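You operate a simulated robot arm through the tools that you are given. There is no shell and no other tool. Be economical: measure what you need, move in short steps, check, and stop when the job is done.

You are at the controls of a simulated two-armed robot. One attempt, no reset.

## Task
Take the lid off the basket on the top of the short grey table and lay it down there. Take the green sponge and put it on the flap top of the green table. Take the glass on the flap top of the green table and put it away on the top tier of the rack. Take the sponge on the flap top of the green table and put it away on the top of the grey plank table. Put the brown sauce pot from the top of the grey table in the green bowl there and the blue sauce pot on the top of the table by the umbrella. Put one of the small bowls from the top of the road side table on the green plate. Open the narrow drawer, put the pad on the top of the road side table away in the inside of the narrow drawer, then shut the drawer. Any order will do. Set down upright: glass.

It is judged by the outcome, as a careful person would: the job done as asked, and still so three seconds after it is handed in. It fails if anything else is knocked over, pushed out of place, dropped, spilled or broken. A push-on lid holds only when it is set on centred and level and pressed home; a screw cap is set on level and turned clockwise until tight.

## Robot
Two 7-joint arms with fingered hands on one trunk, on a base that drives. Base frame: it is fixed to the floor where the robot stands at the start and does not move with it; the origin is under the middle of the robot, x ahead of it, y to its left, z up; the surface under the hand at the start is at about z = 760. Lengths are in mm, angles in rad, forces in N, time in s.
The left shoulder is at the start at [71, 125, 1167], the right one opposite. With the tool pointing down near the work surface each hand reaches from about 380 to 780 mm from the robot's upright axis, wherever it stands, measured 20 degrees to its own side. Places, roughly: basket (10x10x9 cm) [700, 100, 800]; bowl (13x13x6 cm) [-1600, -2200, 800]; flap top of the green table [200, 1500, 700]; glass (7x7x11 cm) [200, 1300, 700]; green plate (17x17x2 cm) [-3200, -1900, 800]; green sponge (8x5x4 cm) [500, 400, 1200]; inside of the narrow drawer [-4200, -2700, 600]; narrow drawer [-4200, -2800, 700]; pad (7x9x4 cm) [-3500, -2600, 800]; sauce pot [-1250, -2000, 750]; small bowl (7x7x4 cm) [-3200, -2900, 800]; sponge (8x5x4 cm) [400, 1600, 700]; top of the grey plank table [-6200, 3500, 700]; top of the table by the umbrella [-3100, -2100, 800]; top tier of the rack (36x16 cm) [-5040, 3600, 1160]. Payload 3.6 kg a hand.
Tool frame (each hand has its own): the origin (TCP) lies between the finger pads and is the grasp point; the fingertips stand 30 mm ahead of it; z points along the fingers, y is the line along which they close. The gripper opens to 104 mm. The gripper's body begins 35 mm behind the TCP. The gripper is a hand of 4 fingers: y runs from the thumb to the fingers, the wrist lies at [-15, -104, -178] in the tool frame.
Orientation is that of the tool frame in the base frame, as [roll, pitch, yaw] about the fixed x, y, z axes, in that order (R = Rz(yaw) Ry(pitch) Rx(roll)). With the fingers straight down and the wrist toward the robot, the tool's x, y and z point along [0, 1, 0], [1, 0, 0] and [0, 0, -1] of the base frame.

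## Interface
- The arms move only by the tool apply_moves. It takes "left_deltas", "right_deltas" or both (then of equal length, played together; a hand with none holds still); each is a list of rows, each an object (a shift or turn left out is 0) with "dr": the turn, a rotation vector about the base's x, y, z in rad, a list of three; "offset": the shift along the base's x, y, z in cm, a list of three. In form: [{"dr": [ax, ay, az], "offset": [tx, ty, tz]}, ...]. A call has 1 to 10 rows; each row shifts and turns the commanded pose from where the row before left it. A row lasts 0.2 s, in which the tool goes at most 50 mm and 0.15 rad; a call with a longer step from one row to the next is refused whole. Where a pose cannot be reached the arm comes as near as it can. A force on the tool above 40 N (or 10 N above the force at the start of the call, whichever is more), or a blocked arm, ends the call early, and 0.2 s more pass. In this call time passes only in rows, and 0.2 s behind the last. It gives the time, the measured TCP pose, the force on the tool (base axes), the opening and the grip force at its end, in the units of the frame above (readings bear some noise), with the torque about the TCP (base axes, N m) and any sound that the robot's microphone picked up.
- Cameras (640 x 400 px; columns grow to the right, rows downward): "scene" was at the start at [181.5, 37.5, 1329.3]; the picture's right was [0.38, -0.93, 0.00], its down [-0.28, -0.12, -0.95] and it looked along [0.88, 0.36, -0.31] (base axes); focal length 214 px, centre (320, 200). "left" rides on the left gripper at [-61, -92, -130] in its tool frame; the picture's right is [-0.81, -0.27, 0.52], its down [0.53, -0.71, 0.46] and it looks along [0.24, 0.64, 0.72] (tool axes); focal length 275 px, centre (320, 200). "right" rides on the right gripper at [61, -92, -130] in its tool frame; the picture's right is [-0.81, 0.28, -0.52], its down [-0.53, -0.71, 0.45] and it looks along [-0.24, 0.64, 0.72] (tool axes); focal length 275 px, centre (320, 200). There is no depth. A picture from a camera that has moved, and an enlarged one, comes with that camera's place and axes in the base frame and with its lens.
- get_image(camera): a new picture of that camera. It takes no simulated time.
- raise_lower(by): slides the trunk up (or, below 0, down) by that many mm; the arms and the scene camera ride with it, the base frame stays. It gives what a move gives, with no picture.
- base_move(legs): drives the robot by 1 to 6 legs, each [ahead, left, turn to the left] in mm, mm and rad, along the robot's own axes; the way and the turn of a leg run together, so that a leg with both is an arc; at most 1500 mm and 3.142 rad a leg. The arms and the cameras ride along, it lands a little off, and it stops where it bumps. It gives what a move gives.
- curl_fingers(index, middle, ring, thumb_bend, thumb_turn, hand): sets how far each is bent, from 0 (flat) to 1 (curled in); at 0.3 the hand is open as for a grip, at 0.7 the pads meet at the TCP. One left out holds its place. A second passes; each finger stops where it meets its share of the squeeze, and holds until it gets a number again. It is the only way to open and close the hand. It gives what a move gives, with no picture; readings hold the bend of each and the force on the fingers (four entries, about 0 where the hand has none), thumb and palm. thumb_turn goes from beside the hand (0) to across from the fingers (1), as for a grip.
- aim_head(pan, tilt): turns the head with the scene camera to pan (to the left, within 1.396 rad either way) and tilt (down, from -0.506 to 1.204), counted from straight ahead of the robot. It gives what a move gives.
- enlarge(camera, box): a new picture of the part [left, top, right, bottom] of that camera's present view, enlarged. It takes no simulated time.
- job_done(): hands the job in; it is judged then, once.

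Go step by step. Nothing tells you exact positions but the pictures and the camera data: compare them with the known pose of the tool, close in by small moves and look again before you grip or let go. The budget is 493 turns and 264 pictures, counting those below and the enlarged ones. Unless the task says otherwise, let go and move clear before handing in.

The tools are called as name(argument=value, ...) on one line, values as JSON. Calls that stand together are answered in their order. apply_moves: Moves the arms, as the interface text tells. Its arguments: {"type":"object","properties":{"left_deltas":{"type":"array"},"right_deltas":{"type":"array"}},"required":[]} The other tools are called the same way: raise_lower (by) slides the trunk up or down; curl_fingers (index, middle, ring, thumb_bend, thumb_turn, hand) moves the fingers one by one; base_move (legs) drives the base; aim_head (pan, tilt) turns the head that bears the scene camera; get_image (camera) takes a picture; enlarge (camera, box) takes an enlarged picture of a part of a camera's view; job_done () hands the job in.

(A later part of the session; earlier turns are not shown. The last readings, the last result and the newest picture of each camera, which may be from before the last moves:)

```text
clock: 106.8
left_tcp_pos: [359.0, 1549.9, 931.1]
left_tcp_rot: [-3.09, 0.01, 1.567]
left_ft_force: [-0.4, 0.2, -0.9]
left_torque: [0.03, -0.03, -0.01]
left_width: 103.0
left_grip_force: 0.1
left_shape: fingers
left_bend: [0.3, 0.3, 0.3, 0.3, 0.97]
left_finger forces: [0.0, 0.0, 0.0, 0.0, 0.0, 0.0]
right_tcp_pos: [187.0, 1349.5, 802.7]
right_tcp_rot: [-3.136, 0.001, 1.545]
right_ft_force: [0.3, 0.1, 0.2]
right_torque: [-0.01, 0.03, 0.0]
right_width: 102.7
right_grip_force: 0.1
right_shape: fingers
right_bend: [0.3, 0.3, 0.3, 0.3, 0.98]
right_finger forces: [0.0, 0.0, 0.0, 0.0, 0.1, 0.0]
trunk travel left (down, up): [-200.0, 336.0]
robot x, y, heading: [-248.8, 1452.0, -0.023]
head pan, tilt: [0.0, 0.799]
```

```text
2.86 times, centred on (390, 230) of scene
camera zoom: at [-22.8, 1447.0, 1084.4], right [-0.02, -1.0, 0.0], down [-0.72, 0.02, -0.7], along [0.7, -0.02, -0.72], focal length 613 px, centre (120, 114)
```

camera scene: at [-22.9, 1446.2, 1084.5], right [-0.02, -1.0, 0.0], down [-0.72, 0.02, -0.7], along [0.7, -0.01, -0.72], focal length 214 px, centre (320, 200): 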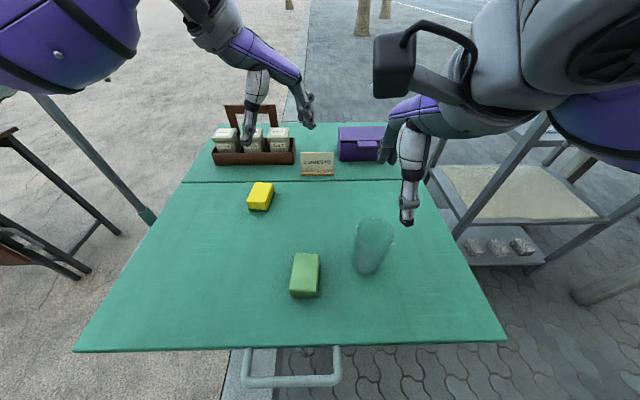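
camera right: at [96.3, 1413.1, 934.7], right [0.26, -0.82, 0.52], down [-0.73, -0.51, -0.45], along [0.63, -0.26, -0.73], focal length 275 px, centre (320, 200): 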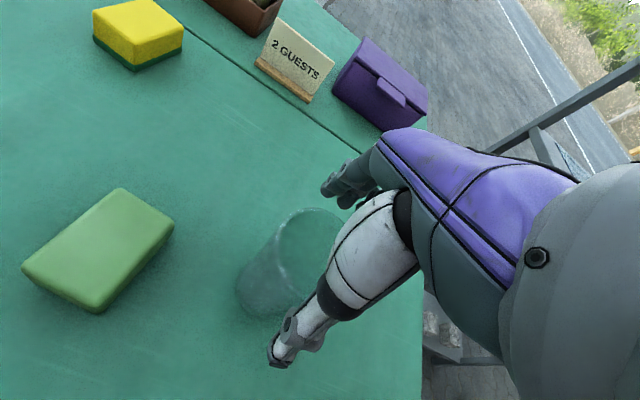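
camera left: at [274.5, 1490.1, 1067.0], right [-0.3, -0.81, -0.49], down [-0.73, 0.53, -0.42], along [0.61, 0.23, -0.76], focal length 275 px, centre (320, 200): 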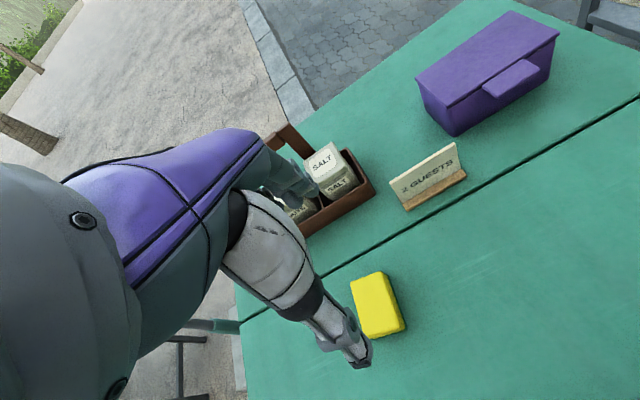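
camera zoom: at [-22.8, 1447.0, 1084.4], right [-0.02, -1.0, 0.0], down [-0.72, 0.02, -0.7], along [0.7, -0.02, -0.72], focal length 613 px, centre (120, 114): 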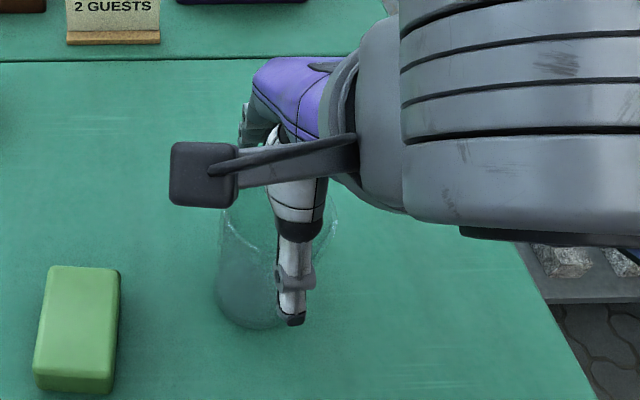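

The fingers are centred to within about 4 mm. I'll lower to 757 and close on the glass.

apply_moves(right_deltas=[{"offset": [0, -0.4, -1]}, {"offset": [0, 0, -1.2]}, {"offset": [0, 0, -1.2]}, {"offset": [0, 0, -1.2]}])

curl_fingers(hand="right", index=0.6, middle=0.6, ring=0.6, thumb_bend=0.6)

enlarge(camera="right", box=[200, 170, 420, 370])

```text
clock: 107.8
left_tcp_pos: [358.1, 1549.4, 933.3]
left_tcp_rot: [-3.09, 0.01, 1.565]
left_ft_force: [-0.1, 0.2, -1.5]
left_torque: [-0.01, -0.01, 0.01]
left_width: 102.9
left_grip_force: 0.0
left_shape: fingers
left_bend: [0.3, 0.3, 0.3, 0.3, 0.97]
left_finger forces: [0.1, 0.0, 0.0, 0.0, 0.1, 0.0]
right_tcp_pos: [187.1, 1347.1, 756.7]
right_tcp_rot: [-3.135, 0.0, 1.542]
right_ft_force: [-0.6, -0.7, 1.3]
right_torque: [0.05, -0.05, -0.02]
right_width: 103.7
right_grip_force: 1.2
right_shape: fingers
right_bend: [0.3, 0.3, 0.3, 0.3, 0.98]
right_finger forces: [1.7, 0.1, 0.0, 0.0, 0.9, 0.0]
trunk travel left (down, up): [-200.0, 336.0]
robot x, y, heading: [-244.6, 1448.1, -0.022]
head pan, tilt: [0.0, 0.799]
```

```text
clock: 108.8
left_tcp_pos: [358.7, 1548.7, 930.8]
left_tcp_rot: [-3.089, 0.01, 1.564]
left_ft_force: [0.3, 0.0, -0.4]
left_torque: [0.01, 0.0, 0.01]
left_width: 103.0
left_grip_force: 0.0
left_shape: fingers
left_bend: [0.3, 0.3, 0.3, 0.3, 0.97]
left_finger forces: [0.0, 0.0, 0.0, 0.0, 0.0, 0.0]
right_tcp_pos: [187.8, 1346.5, 757.1]
right_tcp_rot: [-3.135, 0.0, 1.541]
right_ft_force: [1.6, 0.4, 3.1]
right_torque: [-0.01, -0.25, 0.0]
right_width: 64.4
right_grip_force: 33.9
right_shape: fingers
right_bend: [0.41, 0.52, 0.59, 0.57, 0.96]
right_finger forces: [25.2, 7.6, 0.5, 0.1, 34.2, 0.0]
trunk travel left (down, up): [-200.0, 336.0]
robot x, y, heading: [-249.2, 1449.9, -0.021]
head pan, tilt: [0.0, 0.799]
```

```text
2.00 times, centred on (310, 270) of right
camera zoom: at [96.6, 1409.8, 888.3], right [0.26, -0.82, 0.52], down [-0.73, -0.51, -0.45], along [0.63, -0.26, -0.73], focal length 551 px, centre (340, 60)
```

zoom: 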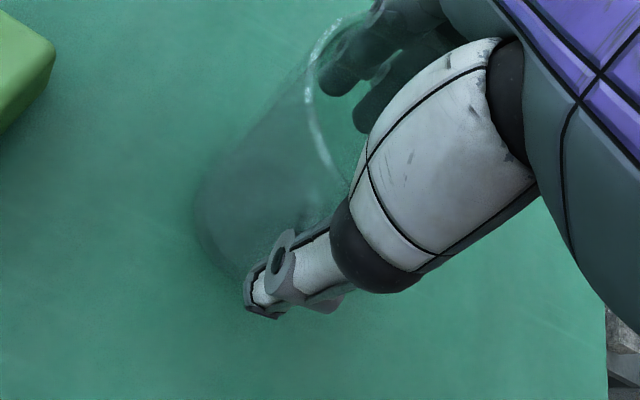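

The glass is held (width 64, firm). Next the yellow sponge: its centre is at about (371, 1582), long side nearly along x. I'll bring the left hand down over it.

apply_moves(left_deltas=[{"offset": [0.3, 0.9, -2], "dr": [0, -0.05, 0]}, {"offset": [0.3, 0.8, -3], "dr": [0, 0, -0.1]}, {"offset": [0.3, 0.8, -3]}, {"offset": [0.3, 0.8, -3]}, {"offset": [0, 0, -2.5]}], right_deltas=[{"offset": [0, 0, 0.5]}, {"offset": [0, 0, 0.5]}, {"offset": [0, 0, 1]}, {"offset": [0, 0, 1]}, {}])

get_image(camera="left")

get_image(camera="scene")

```text
clock: 110.0
left_tcp_pos: [371.6, 1582.7, 797.8]
left_tcp_rot: [-3.137, 0.012, 1.465]
left_ft_force: [-0.4, 0.3, -0.1]
left_torque: [-0.01, 0.0, 0.02]
left_width: 102.9
left_grip_force: 0.1
left_shape: fingers
left_bend: [0.3, 0.3, 0.3, 0.3, 0.97]
left_finger forces: [0.1, 0.0, 0.1, 0.1, 0.1, 0.0]
right_tcp_pos: [188.0, 1345.5, 786.0]
right_tcp_rot: [-3.132, 0.001, 1.543]
right_ft_force: [0.6, -0.4, -1.5]
right_torque: [0.03, -0.01, -0.01]
right_width: 64.1
right_grip_force: 32.3
right_shape: fingers
right_bend: [0.41, 0.52, 0.59, 0.57, 0.96]
right_finger forces: [23.0, 7.1, 0.2, 0.0, 35.0, 0.0]
trunk travel left (down, up): [-200.0, 336.0]
robot x, y, heading: [-246.5, 1448.6, -0.03]
head pan, tilt: [0.0, 0.799]
```

```text
194 pictures are left
camera left: at [274.9, 1533.5, 927.7], right [-0.36, -0.78, -0.51], down [-0.65, 0.6, -0.46], along [0.66, 0.17, -0.73], focal length 275 px, centre (320, 200)
```

left: 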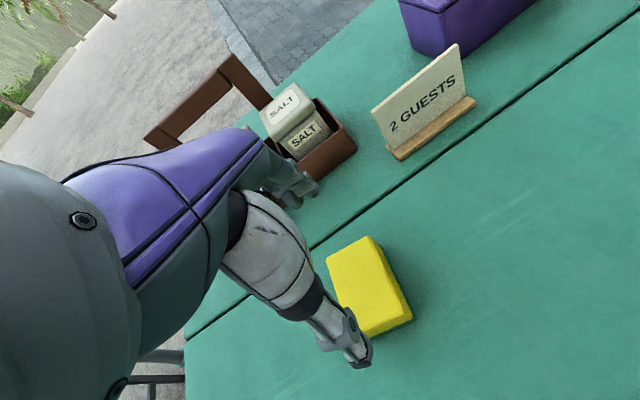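

```text
193 pictures are left
camera scene: at [-22.5, 1447.0, 1084.4], right [-0.02, -1.0, 0.0], down [-0.72, 0.02, -0.7], along [0.7, -0.02, -0.72], focal length 214 px, centre (320, 200)
```

scene: 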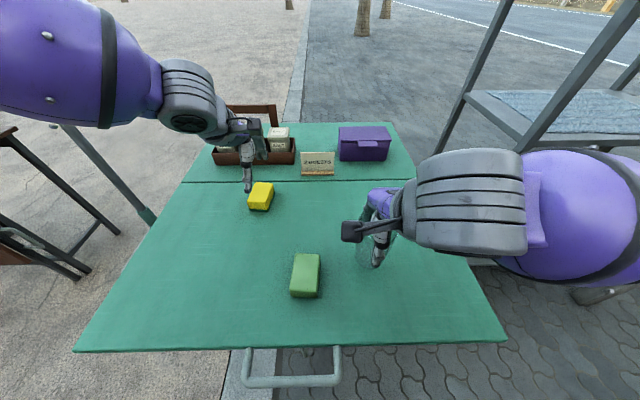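

The left hand is centred over the sponge. I'll lower it and close.

apply_moves(left_deltas=[{"offset": [-0.2, 0, -2]}, {"offset": [0, 0, -2]}, {"offset": [0, 0, -2]}, {"offset": [0, 0, -1.5]}, {"offset": [0, 0, -0.6]}])

curl_fingers(hand="left", index=0.6, middle=0.6, ring=0.6, thumb_bend=0.6)

get_image(camera="left")

```text
clock: 111.2
left_tcp_pos: [368.5, 1581.3, 718.0]
left_tcp_rot: [-3.14, 0.01, 1.464]
left_ft_force: [-0.2, 0.3, 0.1]
left_torque: [0.04, -0.05, -0.01]
left_width: 103.1
left_grip_force: 0.0
left_shape: fingers
left_bend: [0.3, 0.3, 0.3, 0.3, 0.97]
left_finger forces: [0.1, 0.0, 0.0, 0.0, 0.0, 0.1]
right_tcp_pos: [188.5, 1345.3, 786.9]
right_tcp_rot: [-3.133, -0.001, 1.542]
right_ft_force: [-0.3, 0.5, -2.4]
right_torque: [0.01, -0.02, 0.03]
right_width: 64.2
right_grip_force: 32.4
right_shape: fingers
right_bend: [0.41, 0.52, 0.59, 0.57, 0.96]
right_finger forces: [22.9, 7.0, 0.4, 0.0, 35.0, 0.0]
trunk travel left (down, up): [-200.0, 336.0]
robot x, y, heading: [-249.3, 1447.3, -0.024]
head pan, tilt: [0.0, 0.799]
```

```text
clock: 112.2
left_tcp_pos: [369.1, 1581.8, 719.0]
left_tcp_rot: [-3.14, 0.011, 1.465]
left_ft_force: [2.1, 0.3, 5.2]
left_torque: [0.02, -0.27, -0.04]
left_width: 70.9
left_grip_force: 27.2
left_shape: fingers
left_bend: [0.45, 0.5, 0.53, 0.44, 0.95]
left_finger forces: [12.8, 9.3, 6.4, 0.0, 25.5, 0.1]
right_tcp_pos: [188.4, 1345.4, 786.5]
right_tcp_rot: [-3.133, -0.001, 1.545]
right_ft_force: [-0.9, 0.0, -3.2]
right_torque: [-0.03, 0.01, 0.03]
right_width: 64.3
right_grip_force: 32.7
right_shape: fingers
right_bend: [0.41, 0.52, 0.59, 0.57, 0.96]
right_finger forces: [22.9, 7.0, 0.4, 0.1, 34.9, 0.1]
trunk travel left (down, up): [-200.0, 336.0]
robot x, y, heading: [-249.6, 1452.9, -0.021]
head pan, tilt: [0.0, 0.799]
```

```text
192 pictures are left
camera left: at [272.5, 1532.4, 848.1], right [-0.36, -0.78, -0.51], down [-0.65, 0.6, -0.46], along [0.67, 0.17, -0.73], focal length 275 px, centre (320, 200)
```

left: 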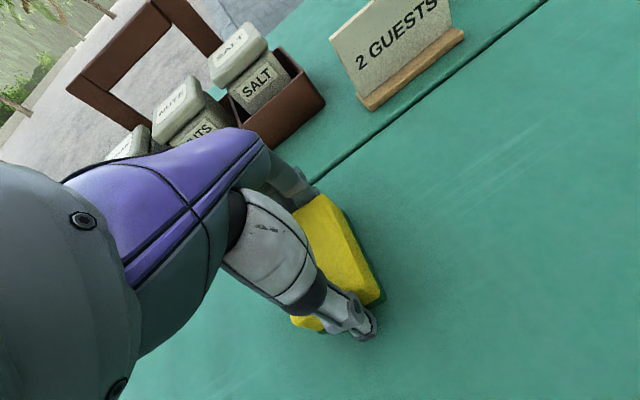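

Both are held. I'll lift both clear and raise the trunk.

apply_moves(left_deltas=[{"offset": [0, 0, 1.5]}, {"offset": [0, 0, 3]}, {"offset": [-1, 0, 4]}, {"offset": [-2, 0, 4]}, {"offset": [-2, 0, 4]}], right_deltas=[{"offset": [0, 0, 2]}, {"offset": [0, 0, 3]}, {"offset": [0, 0, 4]}, {"offset": [0, 0, 4]}, {"offset": [0, 0, 3]}])

raise_lower(by=200)

get_image(camera="scene")

get_image(camera="right")

```text
clock: 113.4
left_tcp_pos: [318.2, 1581.9, 879.7]
left_tcp_rot: [-3.139, 0.011, 1.463]
left_ft_force: [-0.2, 0.0, -0.9]
left_torque: [-0.02, -0.05, -0.01]
left_width: 70.5
left_grip_force: 26.1
left_shape: fingers
left_bend: [0.46, 0.51, 0.54, 0.44, 0.95]
left_finger forces: [12.3, 8.6, 5.7, 0.0, 26.0, 0.1]
right_tcp_pos: [187.2, 1346.4, 947.4]
right_tcp_rot: [-3.134, 0.0, 1.547]
right_ft_force: [-0.3, 0.7, -2.4]
right_torque: [0.02, -0.01, 0.02]
right_width: 63.8
right_grip_force: 32.2
right_shape: fingers
right_bend: [0.42, 0.52, 0.59, 0.57, 0.96]
right_finger forces: [22.3, 6.9, 0.3, 0.0, 34.0, 0.1]
trunk travel left (down, up): [-200.0, 336.0]
robot x, y, heading: [-248.9, 1452.1, -0.019]
head pan, tilt: [0.0, 0.799]
```

```text
clock: 115.6
left_tcp_pos: [318.9, 1581.9, 1080.5]
left_tcp_rot: [-3.136, 0.01, 1.465]
left_ft_force: [-0.1, -0.5, -0.9]
left_torque: [-0.01, -0.03, 0.02]
left_width: 70.7
left_grip_force: 26.0
left_shape: fingers
left_bend: [0.46, 0.51, 0.54, 0.44, 0.95]
left_finger forces: [12.3, 8.6, 5.7, 0.0, 25.7, 0.0]
right_tcp_pos: [187.7, 1345.6, 1145.9]
right_tcp_rot: [-3.132, 0.001, 1.542]
right_ft_force: [0.0, 0.4, -1.6]
right_torque: [0.0, -0.02, 0.0]
right_width: 63.8
right_grip_force: 31.7
right_shape: fingers
right_bend: [0.42, 0.52, 0.59, 0.57, 0.96]
right_finger forces: [22.4, 6.9, 0.4, 0.1, 33.9, 0.0]
trunk travel left (down, up): [-400.0, 136.0]
robot x, y, heading: [-249.0, 1451.1, -0.025]
head pan, tilt: [0.0, 0.799]
```

```text
191 pictures are left
camera scene: at [-72.8, 1448.1, 1285.9], right [-0.02, -1.0, 0.0], down [-0.72, 0.02, -0.7], along [0.7, -0.02, -0.72], focal length 214 px, centre (320, 200)
```

scene: 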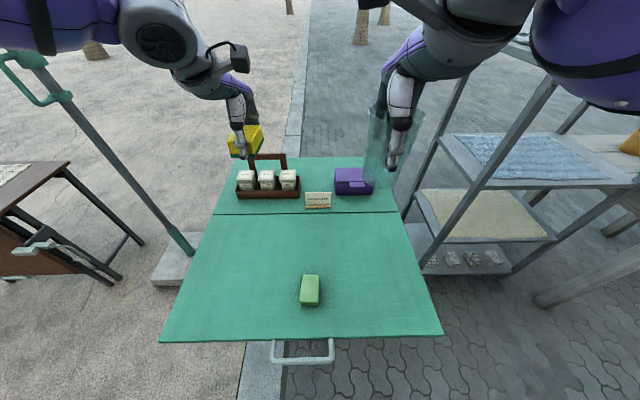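

```text
190 pictures are left
camera right: at [97.4, 1409.6, 1278.0], right [0.26, -0.82, 0.52], down [-0.73, -0.51, -0.45], along [0.63, -0.26, -0.73], focal length 275 px, centre (320, 200)
```

right: 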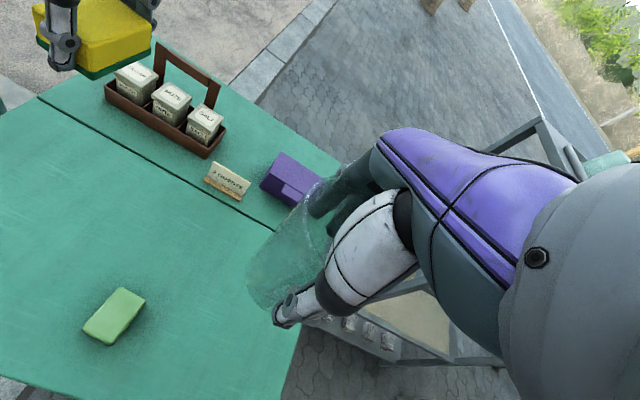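

Both are secure. I'll back away from the table, turn toward the far side, and look at the route to the rack.

base_move(legs=[[-500, 0, 0], [0, 0, 2.7]])

aim_head(pan=0.0, tilt=0.2)

get_image(camera="scene")

```text
clock: 124.8
left_tcp_pos: [-1315.6, 1593.7, 1080.4]
left_tcp_rot: [-3.138, 0.009, -2.139]
left_ft_force: [0.7, 1.1, 0.3]
left_torque: [0.01, 0.03, 0.01]
left_width: 69.9
left_grip_force: 25.1
left_shape: fingers
left_bend: [0.46, 0.51, 0.54, 0.45, 0.95]
left_finger forces: [11.7, 8.4, 5.4, 0.0, 24.5, 0.0]
right_tcp_pos: [-1093.2, 1746.2, 1146.9]
right_tcp_rot: [-3.134, -0.001, -2.059]
right_ft_force: [0.9, -0.2, -1.9]
right_torque: [0.02, -0.01, 0.01]
right_width: 63.2
right_grip_force: 30.6
right_shape: fingers
right_bend: [0.42, 0.53, 0.6, 0.57, 0.96]
right_finger forces: [21.5, 6.7, 0.2, 0.1, 31.9, 0.0]
trunk travel left (down, up): [-400.0, 136.0]
robot x, y, heading: [-750.2, 1464.7, 2.658]
head pan, tilt: [0.0, 0.799]
```

```text
clock: 125.8
left_tcp_pos: [-1313.2, 1593.2, 1081.5]
left_tcp_rot: [-3.138, 0.01, -2.139]
left_ft_force: [0.3, -0.3, 0.0]
left_torque: [-0.02, 0.0, 0.02]
left_width: 69.8
left_grip_force: 25.1
left_shape: fingers
left_bend: [0.46, 0.51, 0.54, 0.45, 0.95]
left_finger forces: [11.7, 8.2, 5.5, 0.0, 24.5, 0.1]
right_tcp_pos: [-1093.4, 1746.8, 1146.9]
right_tcp_rot: [-3.132, 0.0, -2.059]
right_ft_force: [-0.5, 0.6, -1.6]
right_torque: [0.0, 0.01, -0.01]
right_width: 62.6
right_grip_force: 30.4
right_shape: fingers
right_bend: [0.42, 0.53, 0.6, 0.57, 0.96]
right_finger forces: [21.4, 6.7, 0.2, 0.0, 31.9, 0.0]
trunk travel left (down, up): [-400.0, 136.0]
robot x, y, heading: [-751.6, 1460.4, 2.658]
head pan, tilt: [0.0, 0.201]
```

```text
189 pictures are left
camera scene: at [-914.8, 1549.3, 1339.6], right [0.46, 0.89, 0.0], down [0.18, -0.09, -0.98], along [-0.87, 0.45, -0.2], focal length 214 px, centre (320, 200)
```

scene: 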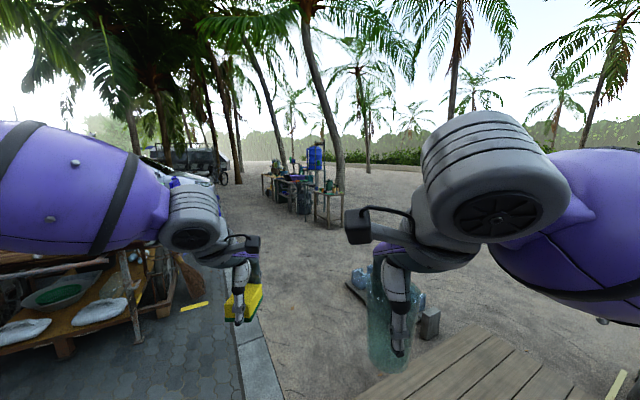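

The rack cluster is ahead, around (-4500, 3500). There's a clear corridor between the cart on the left and the bench on the right, so I'll drive through it.

base_move(legs=[[1180, 439, 0], [1440, 47, 0]])

get_image(camera="scene")

```text
clock: 138.8
left_tcp_pos: [-3839.3, 2371.5, 1081.0]
left_tcp_rot: [-3.139, 0.009, -2.144]
left_ft_force: [0.0, 0.2, 0.4]
left_torque: [-0.01, 0.0, -0.01]
left_width: 69.4
left_grip_force: 25.1
left_shape: fingers
left_bend: [0.46, 0.51, 0.55, 0.45, 0.95]
left_finger forces: [12.0, 8.2, 5.6, 0.0, 24.7, 0.0]
right_tcp_pos: [-3616.4, 2522.5, 1146.9]
right_tcp_rot: [-3.134, -0.001, -2.067]
right_ft_force: [0.6, -0.1, -1.9]
right_torque: [-0.02, -0.01, 0.02]
right_width: 62.9
right_grip_force: 30.4
right_shape: fingers
right_bend: [0.42, 0.53, 0.6, 0.57, 0.96]
right_finger forces: [21.3, 6.5, 0.3, 0.0, 32.6, 0.0]
trunk travel left (down, up): [-400.0, 136.0]
robot x, y, heading: [-3271.8, 2236.9, 2.65]
head pan, tilt: [0.0, 0.201]
```

```text
188 pictures are left
camera scene: at [-3439.0, 2323.9, 1339.6], right [0.47, 0.88, 0.0], down [0.18, -0.09, -0.98], along [-0.86, 0.46, -0.2], focal length 214 px, centre (320, 200)
```

scene: 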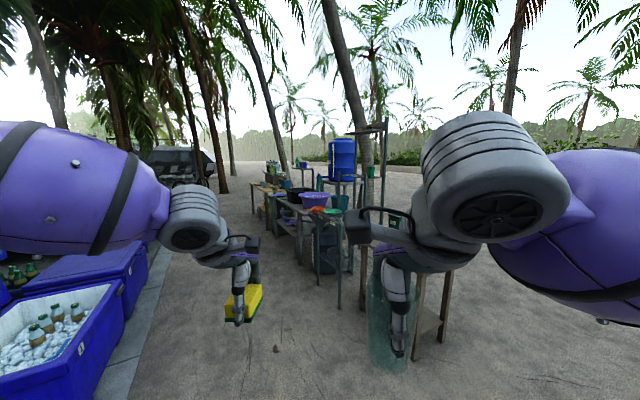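

enlarge(camera="scene", box=[230, 100, 480, 360])

```text
1.54 times, centred on (355, 230) of scene
camera zoom: at [-3439.0, 2323.9, 1339.6], right [0.47, 0.88, 0.0], down [0.18, -0.09, -0.98], along [-0.86, 0.46, -0.2], focal length 330 px, centre (266, 154)
```

zoom: 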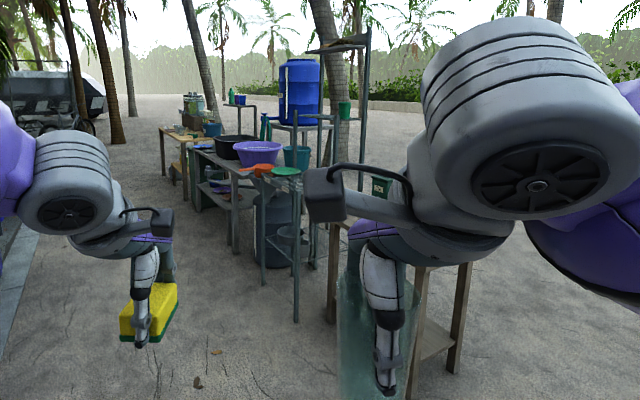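

The rack appears to be a stepped stand near (-5040, 3300–3600), with the plank table to its left. I'll drive round to face it from the near side, then look.

base_move(legs=[[1095, 345, 0], [0, 0, -1.079], [150, 720, 0]])

get_image(camera="scene")

```text
clock: 153.8
left_tcp_pos: [-5234.0, 3195.2, 1082.0]
left_tcp_rot: [-3.138, 0.01, 3.014]
left_ft_force: [0.5, -0.1, 0.8]
left_torque: [0.01, 0.01, 0.0]
left_width: 69.2
left_grip_force: 25.0
left_shape: fingers
left_bend: [0.46, 0.51, 0.55, 0.46, 0.95]
left_finger forces: [11.7, 8.1, 5.6, 0.1, 23.9, 0.1]
right_tcp_pos: [-4999.6, 3060.7, 1146.8]
right_tcp_rot: [-3.132, 0.0, 3.093]
right_ft_force: [0.8, 0.2, -1.2]
right_torque: [-0.01, 0.0, 0.02]
right_width: 62.5
right_grip_force: 29.6
right_shape: fingers
right_bend: [0.42, 0.53, 0.6, 0.57, 0.96]
right_finger forces: [20.9, 6.5, 0.2, 0.1, 31.7, 0.0]
trunk travel left (down, up): [-400.0, 136.0]
robot x, y, heading: [-5109.8, 2626.2, 1.524]
head pan, tilt: [0.0, 0.201]
```

```text
186 pictures are left
camera scene: at [-5104.5, 2816.4, 1339.6], right [1.0, -0.04, 0.0], down [-0.01, -0.2, -0.98], along [0.04, 0.98, -0.2], focal length 214 px, centre (320, 200)
```

scene: 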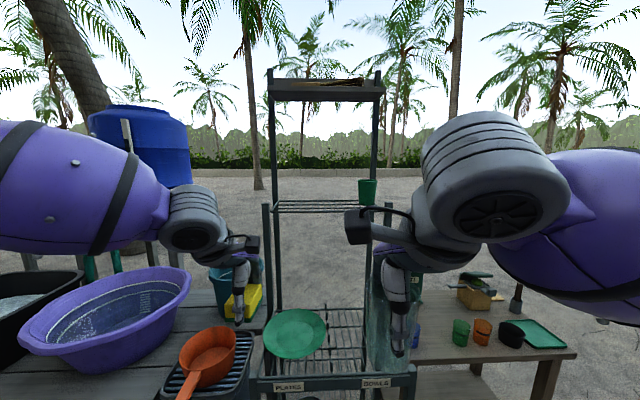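

The top tier is the wire shelf with the green cup, around (-5050, 3600, 1160). I'll look from the hand camera and with the head tilted down.

aim_head(pan=0.0, tilt=0.55)

get_image(camera="scene")

get_image(camera="right")

get_image(camera="left")

```text
clock: 154.6
left_tcp_pos: [-5233.5, 3194.9, 1081.4]
left_tcp_rot: [-3.137, 0.01, 3.014]
left_ft_force: [-0.3, -0.5, 0.5]
left_torque: [0.02, -0.03, 0.03]
left_width: 69.3
left_grip_force: 24.2
left_shape: fingers
left_bend: [0.46, 0.51, 0.55, 0.46, 0.95]
left_finger forces: [11.6, 8.0, 5.6, 0.1, 23.8, 0.0]
right_tcp_pos: [-5000.4, 3059.7, 1146.0]
right_tcp_rot: [-3.132, 0.0, 3.092]
right_ft_force: [0.6, -0.4, -1.8]
right_torque: [-0.02, 0.03, 0.01]
right_width: 62.3
right_grip_force: 30.0
right_shape: fingers
right_bend: [0.42, 0.53, 0.6, 0.57, 0.96]
right_finger forces: [21.0, 6.6, 0.2, 0.0, 31.8, 0.1]
trunk travel left (down, up): [-400.0, 136.0]
robot x, y, heading: [-5110.3, 2625.8, 1.532]
head pan, tilt: [0.0, 0.55]
```

```text
185 pictures are left
camera scene: at [-5104.5, 2813.0, 1307.4], right [1.0, -0.04, 0.0], down [-0.02, -0.52, -0.85], along [0.04, 0.85, -0.52], focal length 214 px, centre (320, 200)
```

scene: 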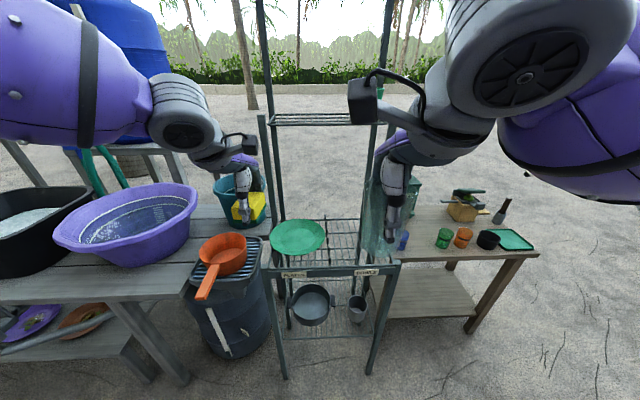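

```text
184 pictures are left
camera right: at [-5067.3, 2972.4, 1278.3], right [0.82, 0.24, 0.52], down [0.5, -0.74, -0.45], along [0.27, 0.63, -0.73], focal length 275 px, centre (320, 200)
```

right: 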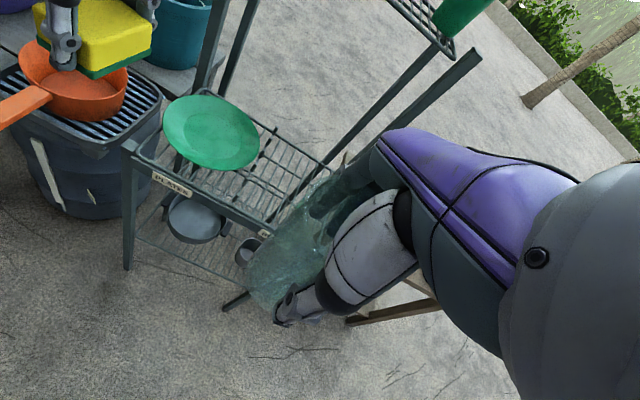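

```text
183 pictures are left
camera left: at [-5183.7, 3098.0, 1211.6], right [0.77, -0.38, -0.51], down [-0.61, -0.64, -0.46], along [-0.15, 0.67, -0.73], focal length 275 px, centre (320, 200)
```

left: 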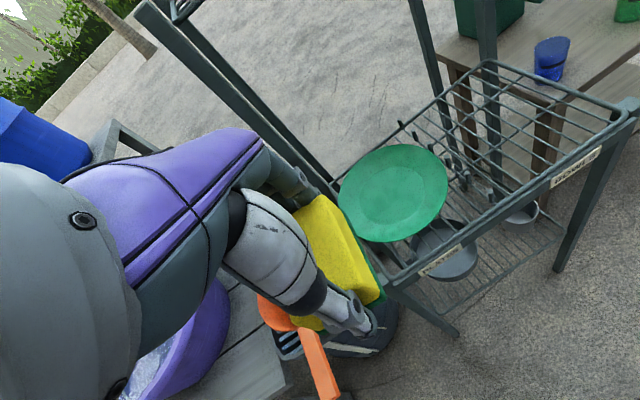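

The tier sits behind the low plate rack at about y 3520–3680, with short corner posts. I'll pull the left hand back, raise the trunk, and then roll forward.

apply_moves(left_deltas=[{"offset": [-2.5, -3, 1]}, {"offset": [-2.5, -3, 1]}, {"offset": [-2.5, -3, 1]}, {"offset": [-2.5, -3, 1]}, {"offset": [-2.5, -3, 1]}, {"offset": [-2.5, -2, 1]}])

raise_lower(by=130)

base_move(legs=[[200, 0, 0.03]])

get_image(camera="scene")

get_image(camera="right")

```text
clock: 156.0
left_tcp_pos: [-5384.0, 3024.0, 1140.7]
left_tcp_rot: [-3.134, 0.01, 3.013]
left_ft_force: [0.0, -0.8, 0.2]
left_torque: [0.0, -0.06, 0.01]
left_width: 69.1
left_grip_force: 24.8
left_shape: fingers
left_bend: [0.46, 0.51, 0.55, 0.46, 0.95]
left_finger forces: [11.7, 8.1, 6.0, 0.0, 24.1, 0.0]
right_tcp_pos: [-5001.1, 3059.9, 1147.0]
right_tcp_rot: [-3.135, 0.004, 3.092]
right_ft_force: [0.0, -0.3, -2.5]
right_torque: [-0.02, 0.01, 0.0]
right_width: 62.2
right_grip_force: 30.2
right_shape: fingers
right_bend: [0.42, 0.53, 0.6, 0.57, 0.96]
right_finger forces: [20.9, 6.5, 0.2, 0.0, 31.8, 0.0]
trunk travel left (down, up): [-400.0, 136.0]
robot x, y, heading: [-5111.4, 2627.1, 1.524]
head pan, tilt: [0.0, 0.55]
```

```text
clock: 157.6
left_tcp_pos: [-5383.3, 3025.2, 1270.9]
left_tcp_rot: [-3.137, 0.012, 3.014]
left_ft_force: [-0.1, 0.9, -0.3]
left_torque: [-0.01, -0.02, 0.02]
left_width: 69.0
left_grip_force: 25.2
left_shape: fingers
left_bend: [0.46, 0.51, 0.55, 0.46, 0.95]
left_finger forces: [11.7, 8.1, 6.1, 0.1, 24.0, 0.1]
right_tcp_pos: [-4999.2, 3061.8, 1276.0]
right_tcp_rot: [-3.131, 0.002, 3.094]
right_ft_force: [0.6, -0.3, -0.6]
right_torque: [0.01, 0.0, 0.01]
right_width: 62.1
right_grip_force: 29.5
right_shape: fingers
right_bend: [0.42, 0.53, 0.6, 0.57, 0.96]
right_finger forces: [21.0, 6.6, 0.3, 0.0, 31.8, 0.0]
trunk travel left (down, up): [-530.0, 6.0]
robot x, y, heading: [-5112.2, 2624.7, 1.53]
head pan, tilt: [0.0, 0.55]
```

```text
clock: 159.2
left_tcp_pos: [-5389.4, 3215.7, 1271.0]
left_tcp_rot: [-3.139, 0.01, 3.045]
left_ft_force: [-0.1, 0.5, 0.5]
left_torque: [0.0, 0.01, 0.01]
left_width: 69.0
left_grip_force: 24.9
left_shape: fingers
left_bend: [0.46, 0.51, 0.55, 0.46, 0.95]
left_finger forces: [11.9, 8.1, 6.1, 0.1, 24.0, 0.1]
right_tcp_pos: [-5007.1, 3261.2, 1276.5]
right_tcp_rot: [-3.133, -0.003, 3.123]
right_ft_force: [-0.5, 0.2, -2.2]
right_torque: [-0.03, 0.0, 0.01]
right_width: 62.3
right_grip_force: 30.2
right_shape: fingers
right_bend: [0.42, 0.53, 0.6, 0.57, 0.96]
right_finger forces: [21.1, 6.4, 0.3, 0.1, 31.8, 0.0]
trunk travel left (down, up): [-530.0, 6.0]
robot x, y, heading: [-5105.0, 2826.2, 1.555]
head pan, tilt: [0.0, 0.55]
```

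```text
182 pictures are left
camera scene: at [-5105.7, 2924.7, 1453.0], right [1.0, -0.01, 0.0], down [-0.01, -0.52, -0.85], along [0.01, 0.85, -0.52], focal length 214 px, centre (320, 200)
```

scene: 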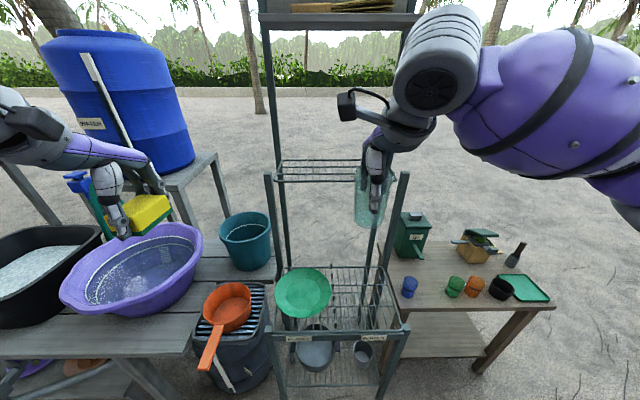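

```text
181 pictures are left
camera right: at [-5072.2, 3171.2, 1408.6], right [0.81, 0.26, 0.52], down [0.52, -0.73, -0.45], along [0.26, 0.63, -0.73], focal length 275 px, centre (320, 200)
```

right: 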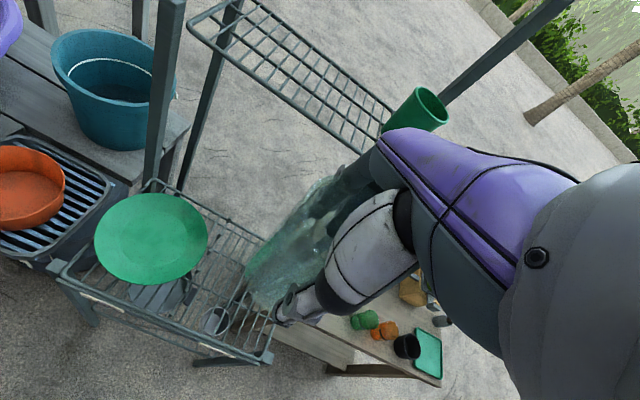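

The tier is clear: x -5236 to -4876, y 3516 to 3680, z≈1165, with the cup at the right end. I'll retract the left hand a bit, roll forward 150 mm, then raise the glass slightly.

apply_moves(left_deltas=[{"offset": [0, -3.5, 0]}, {"offset": [0, -3.5, 0]}, {"offset": [0, -3, 0]}], right_deltas=[{"offset": [-1, 0, 1]}, {"offset": [-1, 0, 1]}, {"offset": [-1, 0, 0]}])

base_move(legs=[[150, 0, 0]])

get_image(camera="scene")

get_image(camera="right")

```text
clock: 160.0
left_tcp_pos: [-5388.6, 3113.0, 1272.9]
left_tcp_rot: [-3.14, 0.012, 3.045]
left_ft_force: [0.4, 0.6, 0.0]
left_torque: [0.04, 0.0, 0.02]
left_width: 69.2
left_grip_force: 25.5
left_shape: fingers
left_bend: [0.46, 0.51, 0.55, 0.46, 0.95]
left_finger forces: [11.9, 8.1, 6.4, 0.0, 24.0, 0.1]
right_tcp_pos: [-5037.5, 3259.4, 1298.5]
right_tcp_rot: [-3.134, 0.0, 3.124]
right_ft_force: [0.4, -0.6, -1.7]
right_torque: [0.01, 0.0, 0.0]
right_width: 62.5
right_grip_force: 29.6
right_shape: fingers
right_bend: [0.42, 0.53, 0.6, 0.57, 0.96]
right_finger forces: [21.1, 6.4, 0.3, 0.1, 31.9, 0.0]
trunk travel left (down, up): [-530.0, 6.0]
robot x, y, heading: [-5104.8, 2824.5, 1.556]
head pan, tilt: [0.0, 0.55]
```

```text
clock: 161.4
left_tcp_pos: [-5387.0, 3265.1, 1273.0]
left_tcp_rot: [-3.14, 0.01, 3.044]
left_ft_force: [0.6, 0.7, 0.4]
left_torque: [0.0, 0.01, 0.02]
left_width: 69.1
left_grip_force: 25.3
left_shape: fingers
left_bend: [0.46, 0.51, 0.55, 0.46, 0.95]
left_finger forces: [11.7, 8.0, 6.5, 0.1, 23.9, 0.0]
right_tcp_pos: [-5035.6, 3408.9, 1297.7]
right_tcp_rot: [-3.134, -0.002, 3.122]
right_ft_force: [-0.6, 0.4, -1.7]
right_torque: [0.01, 0.04, 0.01]
right_width: 62.1
right_grip_force: 30.0
right_shape: fingers
right_bend: [0.42, 0.53, 0.6, 0.57, 0.96]
right_finger forces: [21.1, 6.5, 0.2, 0.0, 31.9, 0.0]
trunk travel left (down, up): [-530.0, 6.0]
robot x, y, heading: [-5105.1, 2972.9, 1.56]
head pan, tilt: [0.0, 0.55]
```

```text
180 pictures are left
camera scene: at [-5103.7, 3073.9, 1453.0], right [1.0, -0.01, 0.0], down [-0.01, -0.52, -0.85], along [0.01, 0.85, -0.52], focal length 214 px, centre (320, 200)
```

scene: 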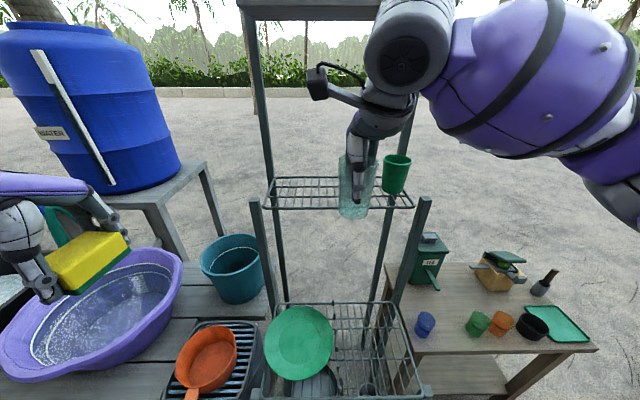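

```text
179 pictures are left
camera right: at [-5100.1, 3320.2, 1429.2], right [0.82, 0.26, 0.52], down [0.52, -0.73, -0.45], along [0.26, 0.64, -0.73], focal length 275 px, centre (320, 200)
```

right: 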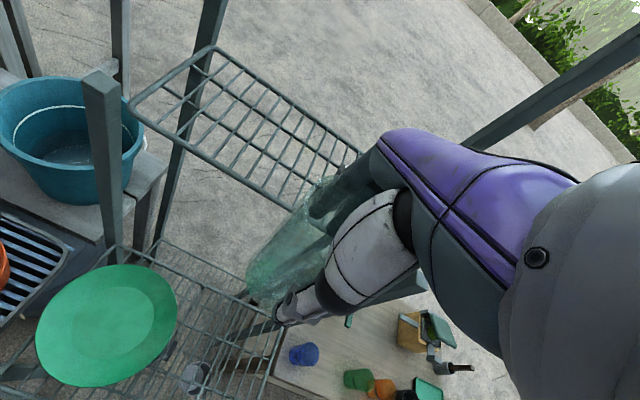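

Now I'll carry the glass in over the middle of the tier.

apply_moves(right_deltas=[{"offset": [-0.2, 3.8, 0]}, {"offset": [-0.2, 3.8, 0]}, {"offset": [-0.2, 3.8, 0]}, {"offset": [-0.2, 3.8, 0]}, {"offset": [-0.2, 3.6, 0]}])

get_image(camera="scene")

get_image(camera="right")

```text
clock: 162.6
left_tcp_pos: [-5388.0, 3267.1, 1271.2]
left_tcp_rot: [-3.139, 0.013, 3.045]
left_ft_force: [-0.9, -0.1, -1.1]
left_torque: [-0.05, -0.02, -0.01]
left_width: 69.5
left_grip_force: 25.3
left_shape: fingers
left_bend: [0.46, 0.51, 0.55, 0.46, 0.95]
left_finger forces: [11.8, 8.2, 6.5, 0.0, 23.9, 0.0]
right_tcp_pos: [-5043.7, 3602.7, 1297.2]
right_tcp_rot: [-3.134, 0.002, 3.124]
right_ft_force: [0.0, 0.0, -2.6]
right_torque: [0.0, -0.03, -0.01]
right_width: 62.3
right_grip_force: 29.8
right_shape: fingers
right_bend: [0.42, 0.53, 0.6, 0.57, 0.96]
right_finger forces: [21.3, 6.2, 0.1, 0.1, 31.8, 0.0]
trunk travel left (down, up): [-530.0, 6.0]
robot x, y, heading: [-5103.6, 2976.7, 1.554]
head pan, tilt: [0.0, 0.55]
```

```text
178 pictures are left
camera scene: at [-5104.5, 3075.5, 1452.8], right [1.0, -0.01, 0.0], down [-0.01, -0.52, -0.85], along [0.01, 0.85, -0.52], focal length 214 px, centre (320, 200)
```

scene: 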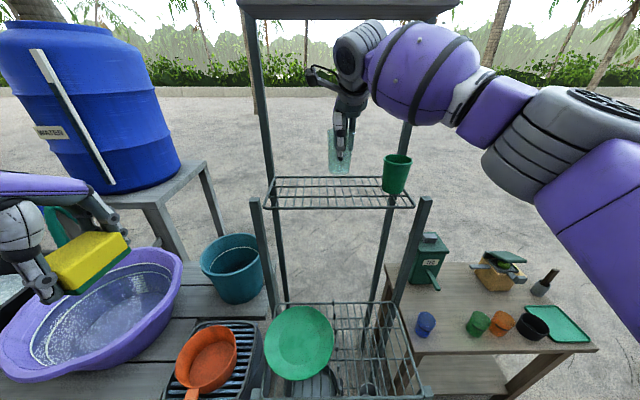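

```text
177 pictures are left
camera right: at [-5110.4, 3511.6, 1428.8], right [0.81, 0.26, 0.52], down [0.52, -0.73, -0.45], along [0.26, 0.63, -0.73], focal length 275 px, centre (320, 200)
```

right: 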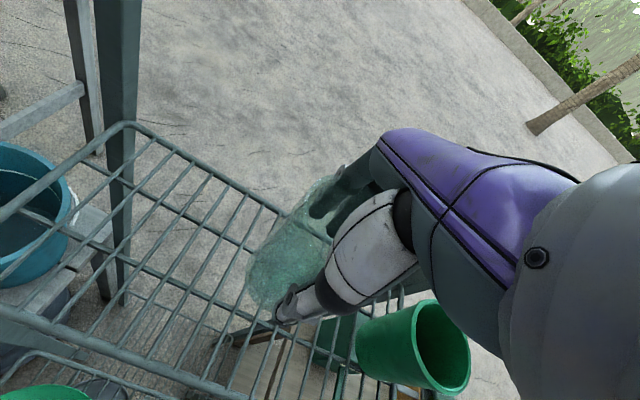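

The glass is over the middle of the tier, so I'll lower it gently.

apply_moves(right_deltas=[{"offset": [0, -0.3, -1]}, {"offset": [0, -0.2, -1]}, {"offset": [0, 0, -1]}, {"offset": [0, 0, -0.5]}, {"offset": [0, 0, -0.3]}, {"offset": [0, 0, -0.3]}, {"offset": [0, 0, -0.3]}])

enlarge(camera="scene", box=[250, 100, 430, 240])

```text
clock: 164.2
left_tcp_pos: [-5386.2, 3266.0, 1271.8]
left_tcp_rot: [-3.138, 0.01, 3.044]
left_ft_force: [-0.6, -0.7, -0.3]
left_torque: [-0.01, 0.02, 0.03]
left_width: 69.2
left_grip_force: 25.4
left_shape: fingers
left_bend: [0.46, 0.51, 0.55, 0.46, 0.95]
left_finger forces: [11.8, 8.1, 6.5, 0.1, 24.0, 0.1]
right_tcp_pos: [-5045.6, 3594.7, 1251.7]
right_tcp_rot: [-3.135, 0.0, 3.122]
right_ft_force: [-0.1, -0.3, -1.4]
right_torque: [-0.01, -0.03, 0.01]
right_width: 62.2
right_grip_force: 30.0
right_shape: fingers
right_bend: [0.42, 0.53, 0.6, 0.57, 0.96]
right_finger forces: [21.2, 6.2, 0.0, 0.0, 31.6, 0.0]
trunk travel left (down, up): [-530.0, 6.0]
robot x, y, heading: [-5107.7, 2970.6, 1.556]
head pan, tilt: [0.0, 0.55]
```

```text
2.86 times, centred on (340, 170) of scene
camera zoom: at [-5103.6, 3074.5, 1452.9], right [1.0, -0.01, 0.0], down [-0.01, -0.52, -0.85], along [0.01, 0.85, -0.52], focal length 613 px, centre (263, 286)
```

zoom: 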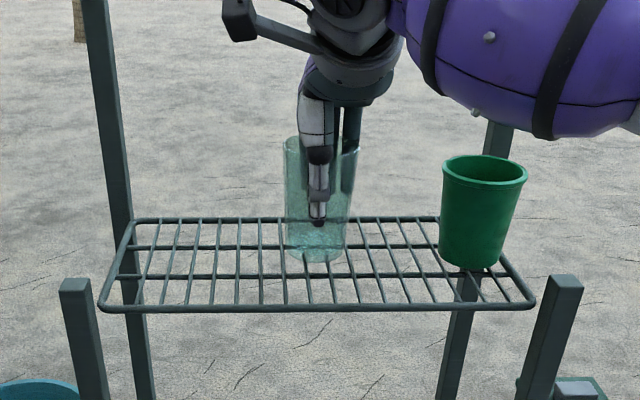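

apply_moves(right_deltas=[{"offset": [0, 0, -0.2]}, {"offset": [0, 0, -0.2]}, {"offset": [0, 0, -0.2]}, {"offset": [0, 0, -0.2]}])

```text
clock: 165.2
left_tcp_pos: [-5385.8, 3265.7, 1271.2]
left_tcp_rot: [-3.139, 0.011, 3.044]
left_ft_force: [0.1, 0.2, -0.7]
left_torque: [0.01, 0.01, 0.0]
left_width: 69.3
left_grip_force: 25.3
left_shape: fingers
left_bend: [0.46, 0.51, 0.55, 0.46, 0.95]
left_finger forces: [11.8, 8.1, 6.5, 0.1, 23.9, 0.0]
right_tcp_pos: [-5046.0, 3593.4, 1244.9]
right_tcp_rot: [-3.132, 0.003, 3.123]
right_ft_force: [0.4, 0.1, -1.7]
right_torque: [-0.02, 0.01, 0.03]
right_width: 62.1
right_grip_force: 29.6
right_shape: fingers
right_bend: [0.42, 0.53, 0.6, 0.57, 0.96]
right_finger forces: [21.3, 6.2, 0.1, 0.0, 31.8, 0.0]
trunk travel left (down, up): [-530.0, 6.0]
robot x, y, heading: [-5104.0, 2974.2, 1.557]
head pan, tilt: [0.0, 0.55]
```

apply_moves(right_deltas=[{"offset": [0, 0, -0.2]}, {"offset": [0, 0, -0.2]}, {"offset": [0, 0, -0.2]}, {"offset": [0, 0, -0.2]}, {"offset": [0, 0, -0.2]}])

enlarge(camera="scene", box=[250, 100, 430, 240])

```text
clock: 166.4
left_tcp_pos: [-5388.2, 3263.6, 1273.9]
left_tcp_rot: [-3.141, 0.01, 3.044]
left_ft_force: [1.0, -0.5, -0.3]
left_torque: [-0.04, -0.01, 0.0]
left_width: 69.2
left_grip_force: 24.8
left_shape: fingers
left_bend: [0.46, 0.51, 0.55, 0.46, 0.95]
left_finger forces: [11.9, 8.1, 6.6, 0.0, 24.0, 0.0]
right_tcp_pos: [-5046.1, 3594.4, 1238.2]
right_tcp_rot: [-3.141, -0.001, 3.125]
right_ft_force: [-1.7, 0.8, 11.2]
right_torque: [0.19, -0.13, 0.02]
right_width: 62.1
right_grip_force: 32.5
right_shape: fingers
right_bend: [0.42, 0.53, 0.6, 0.57, 0.96]
right_finger forces: [22.4, 7.9, 0.5, 0.1, 34.7, 0.0]
trunk travel left (down, up): [-530.0, 6.0]
robot x, y, heading: [-5108.7, 2976.4, 1.557]
head pan, tilt: [0.0, 0.55]
```

```text
2.86 times, centred on (340, 170) of scene
camera zoom: at [-5104.1, 3072.7, 1453.3], right [1.0, -0.01, 0.0], down [-0.01, -0.52, -0.85], along [0.01, 0.85, -0.52], focal length 613 px, centre (263, 286)
```

zoom: 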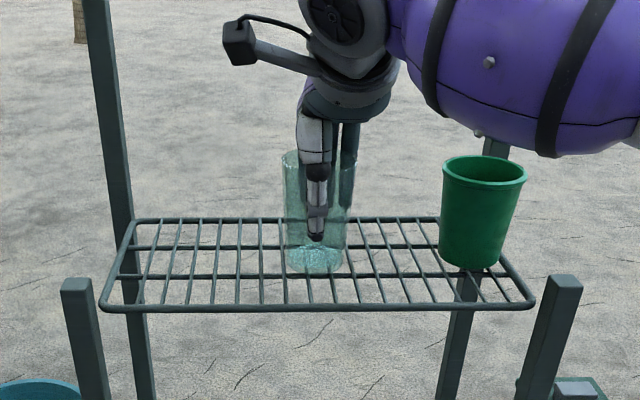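

The glass is standing on the tier. I'll ease off slightly and open the hand.

apply_moves(right_deltas=[{"offset": [0, 0, 0.15]}])

curl_fingers(hand="right", index=0.3, middle=0.3, ring=0.3, thumb_bend=0.3)

enlarge(camera="scene", box=[250, 100, 430, 240])

get_image(camera="right")

```text
clock: 166.8
left_tcp_pos: [-5387.6, 3263.7, 1273.6]
left_tcp_rot: [-3.139, 0.011, 3.043]
left_ft_force: [0.2, 0.5, 0.0]
left_torque: [-0.03, 0.0, 0.01]
left_width: 69.4
left_grip_force: 25.2
left_shape: fingers
left_bend: [0.46, 0.51, 0.55, 0.46, 0.95]
left_finger forces: [11.8, 8.2, 6.5, 0.1, 24.1, 0.0]
right_tcp_pos: [-5045.2, 3592.3, 1237.9]
right_tcp_rot: [-3.137, 0.0, 3.125]
right_ft_force: [-1.9, 0.9, 13.8]
right_torque: [0.3, -0.11, 0.06]
right_width: 62.1
right_grip_force: 32.5
right_shape: fingers
right_bend: [0.42, 0.53, 0.6, 0.57, 0.96]
right_finger forces: [23.2, 7.8, 0.5, 0.0, 34.3, 0.0]
trunk travel left (down, up): [-530.0, 6.0]
robot x, y, heading: [-5106.1, 2973.3, 1.553]
head pan, tilt: [0.0, 0.55]
```

```text
clock: 167.8
left_tcp_pos: [-5386.4, 3265.0, 1271.5]
left_tcp_rot: [-3.138, 0.01, 3.044]
left_ft_force: [0.0, 0.0, 0.1]
left_torque: [0.01, 0.01, 0.05]
left_width: 69.1
left_grip_force: 24.9
left_shape: fingers
left_bend: [0.46, 0.51, 0.55, 0.46, 0.95]
left_finger forces: [11.8, 8.1, 6.6, 0.0, 24.0, 0.0]
right_tcp_pos: [-5044.4, 3592.5, 1235.6]
right_tcp_rot: [-3.133, 0.003, 3.123]
right_ft_force: [-0.3, -0.5, 0.3]
right_torque: [0.02, 0.03, 0.0]
right_width: 105.0
right_grip_force: 1.8
right_shape: fingers
right_bend: [0.3, 0.3, 0.3, 0.3, 0.97]
right_finger forces: [1.7, 0.1, 0.0, 0.1, 2.2, 0.0]
trunk travel left (down, up): [-530.0, 6.0]
robot x, y, heading: [-5107.3, 2974.1, 1.557]
head pan, tilt: [0.0, 0.55]
```

```text
2.86 times, centred on (340, 170) of scene
camera zoom: at [-5103.6, 3074.3, 1452.8], right [1.0, -0.01, 0.0], down [-0.01, -0.52, -0.85], along [0.01, 0.85, -0.52], focal length 613 px, centre (263, 286)
```

zoom: 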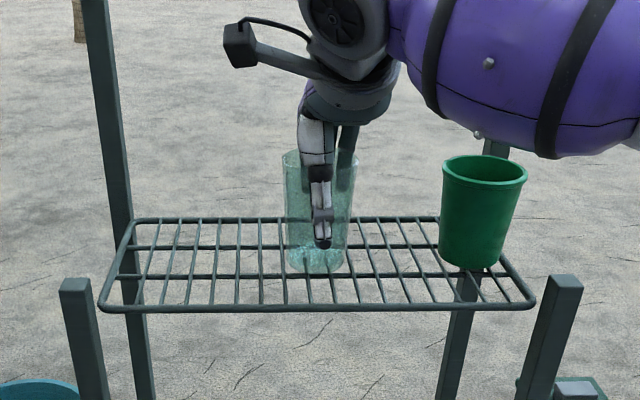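

```text
173 pictures are left
camera right: at [-5109.7, 3503.9, 1367.2], right [0.81, 0.26, 0.52], down [0.52, -0.73, -0.45], along [0.26, 0.63, -0.73], focal length 275 px, centre (320, 200)
```

right: 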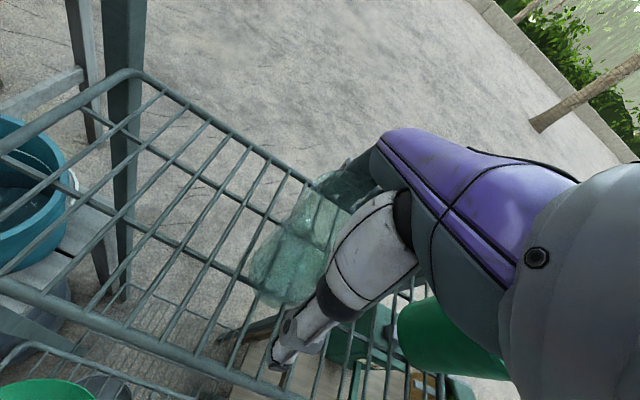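

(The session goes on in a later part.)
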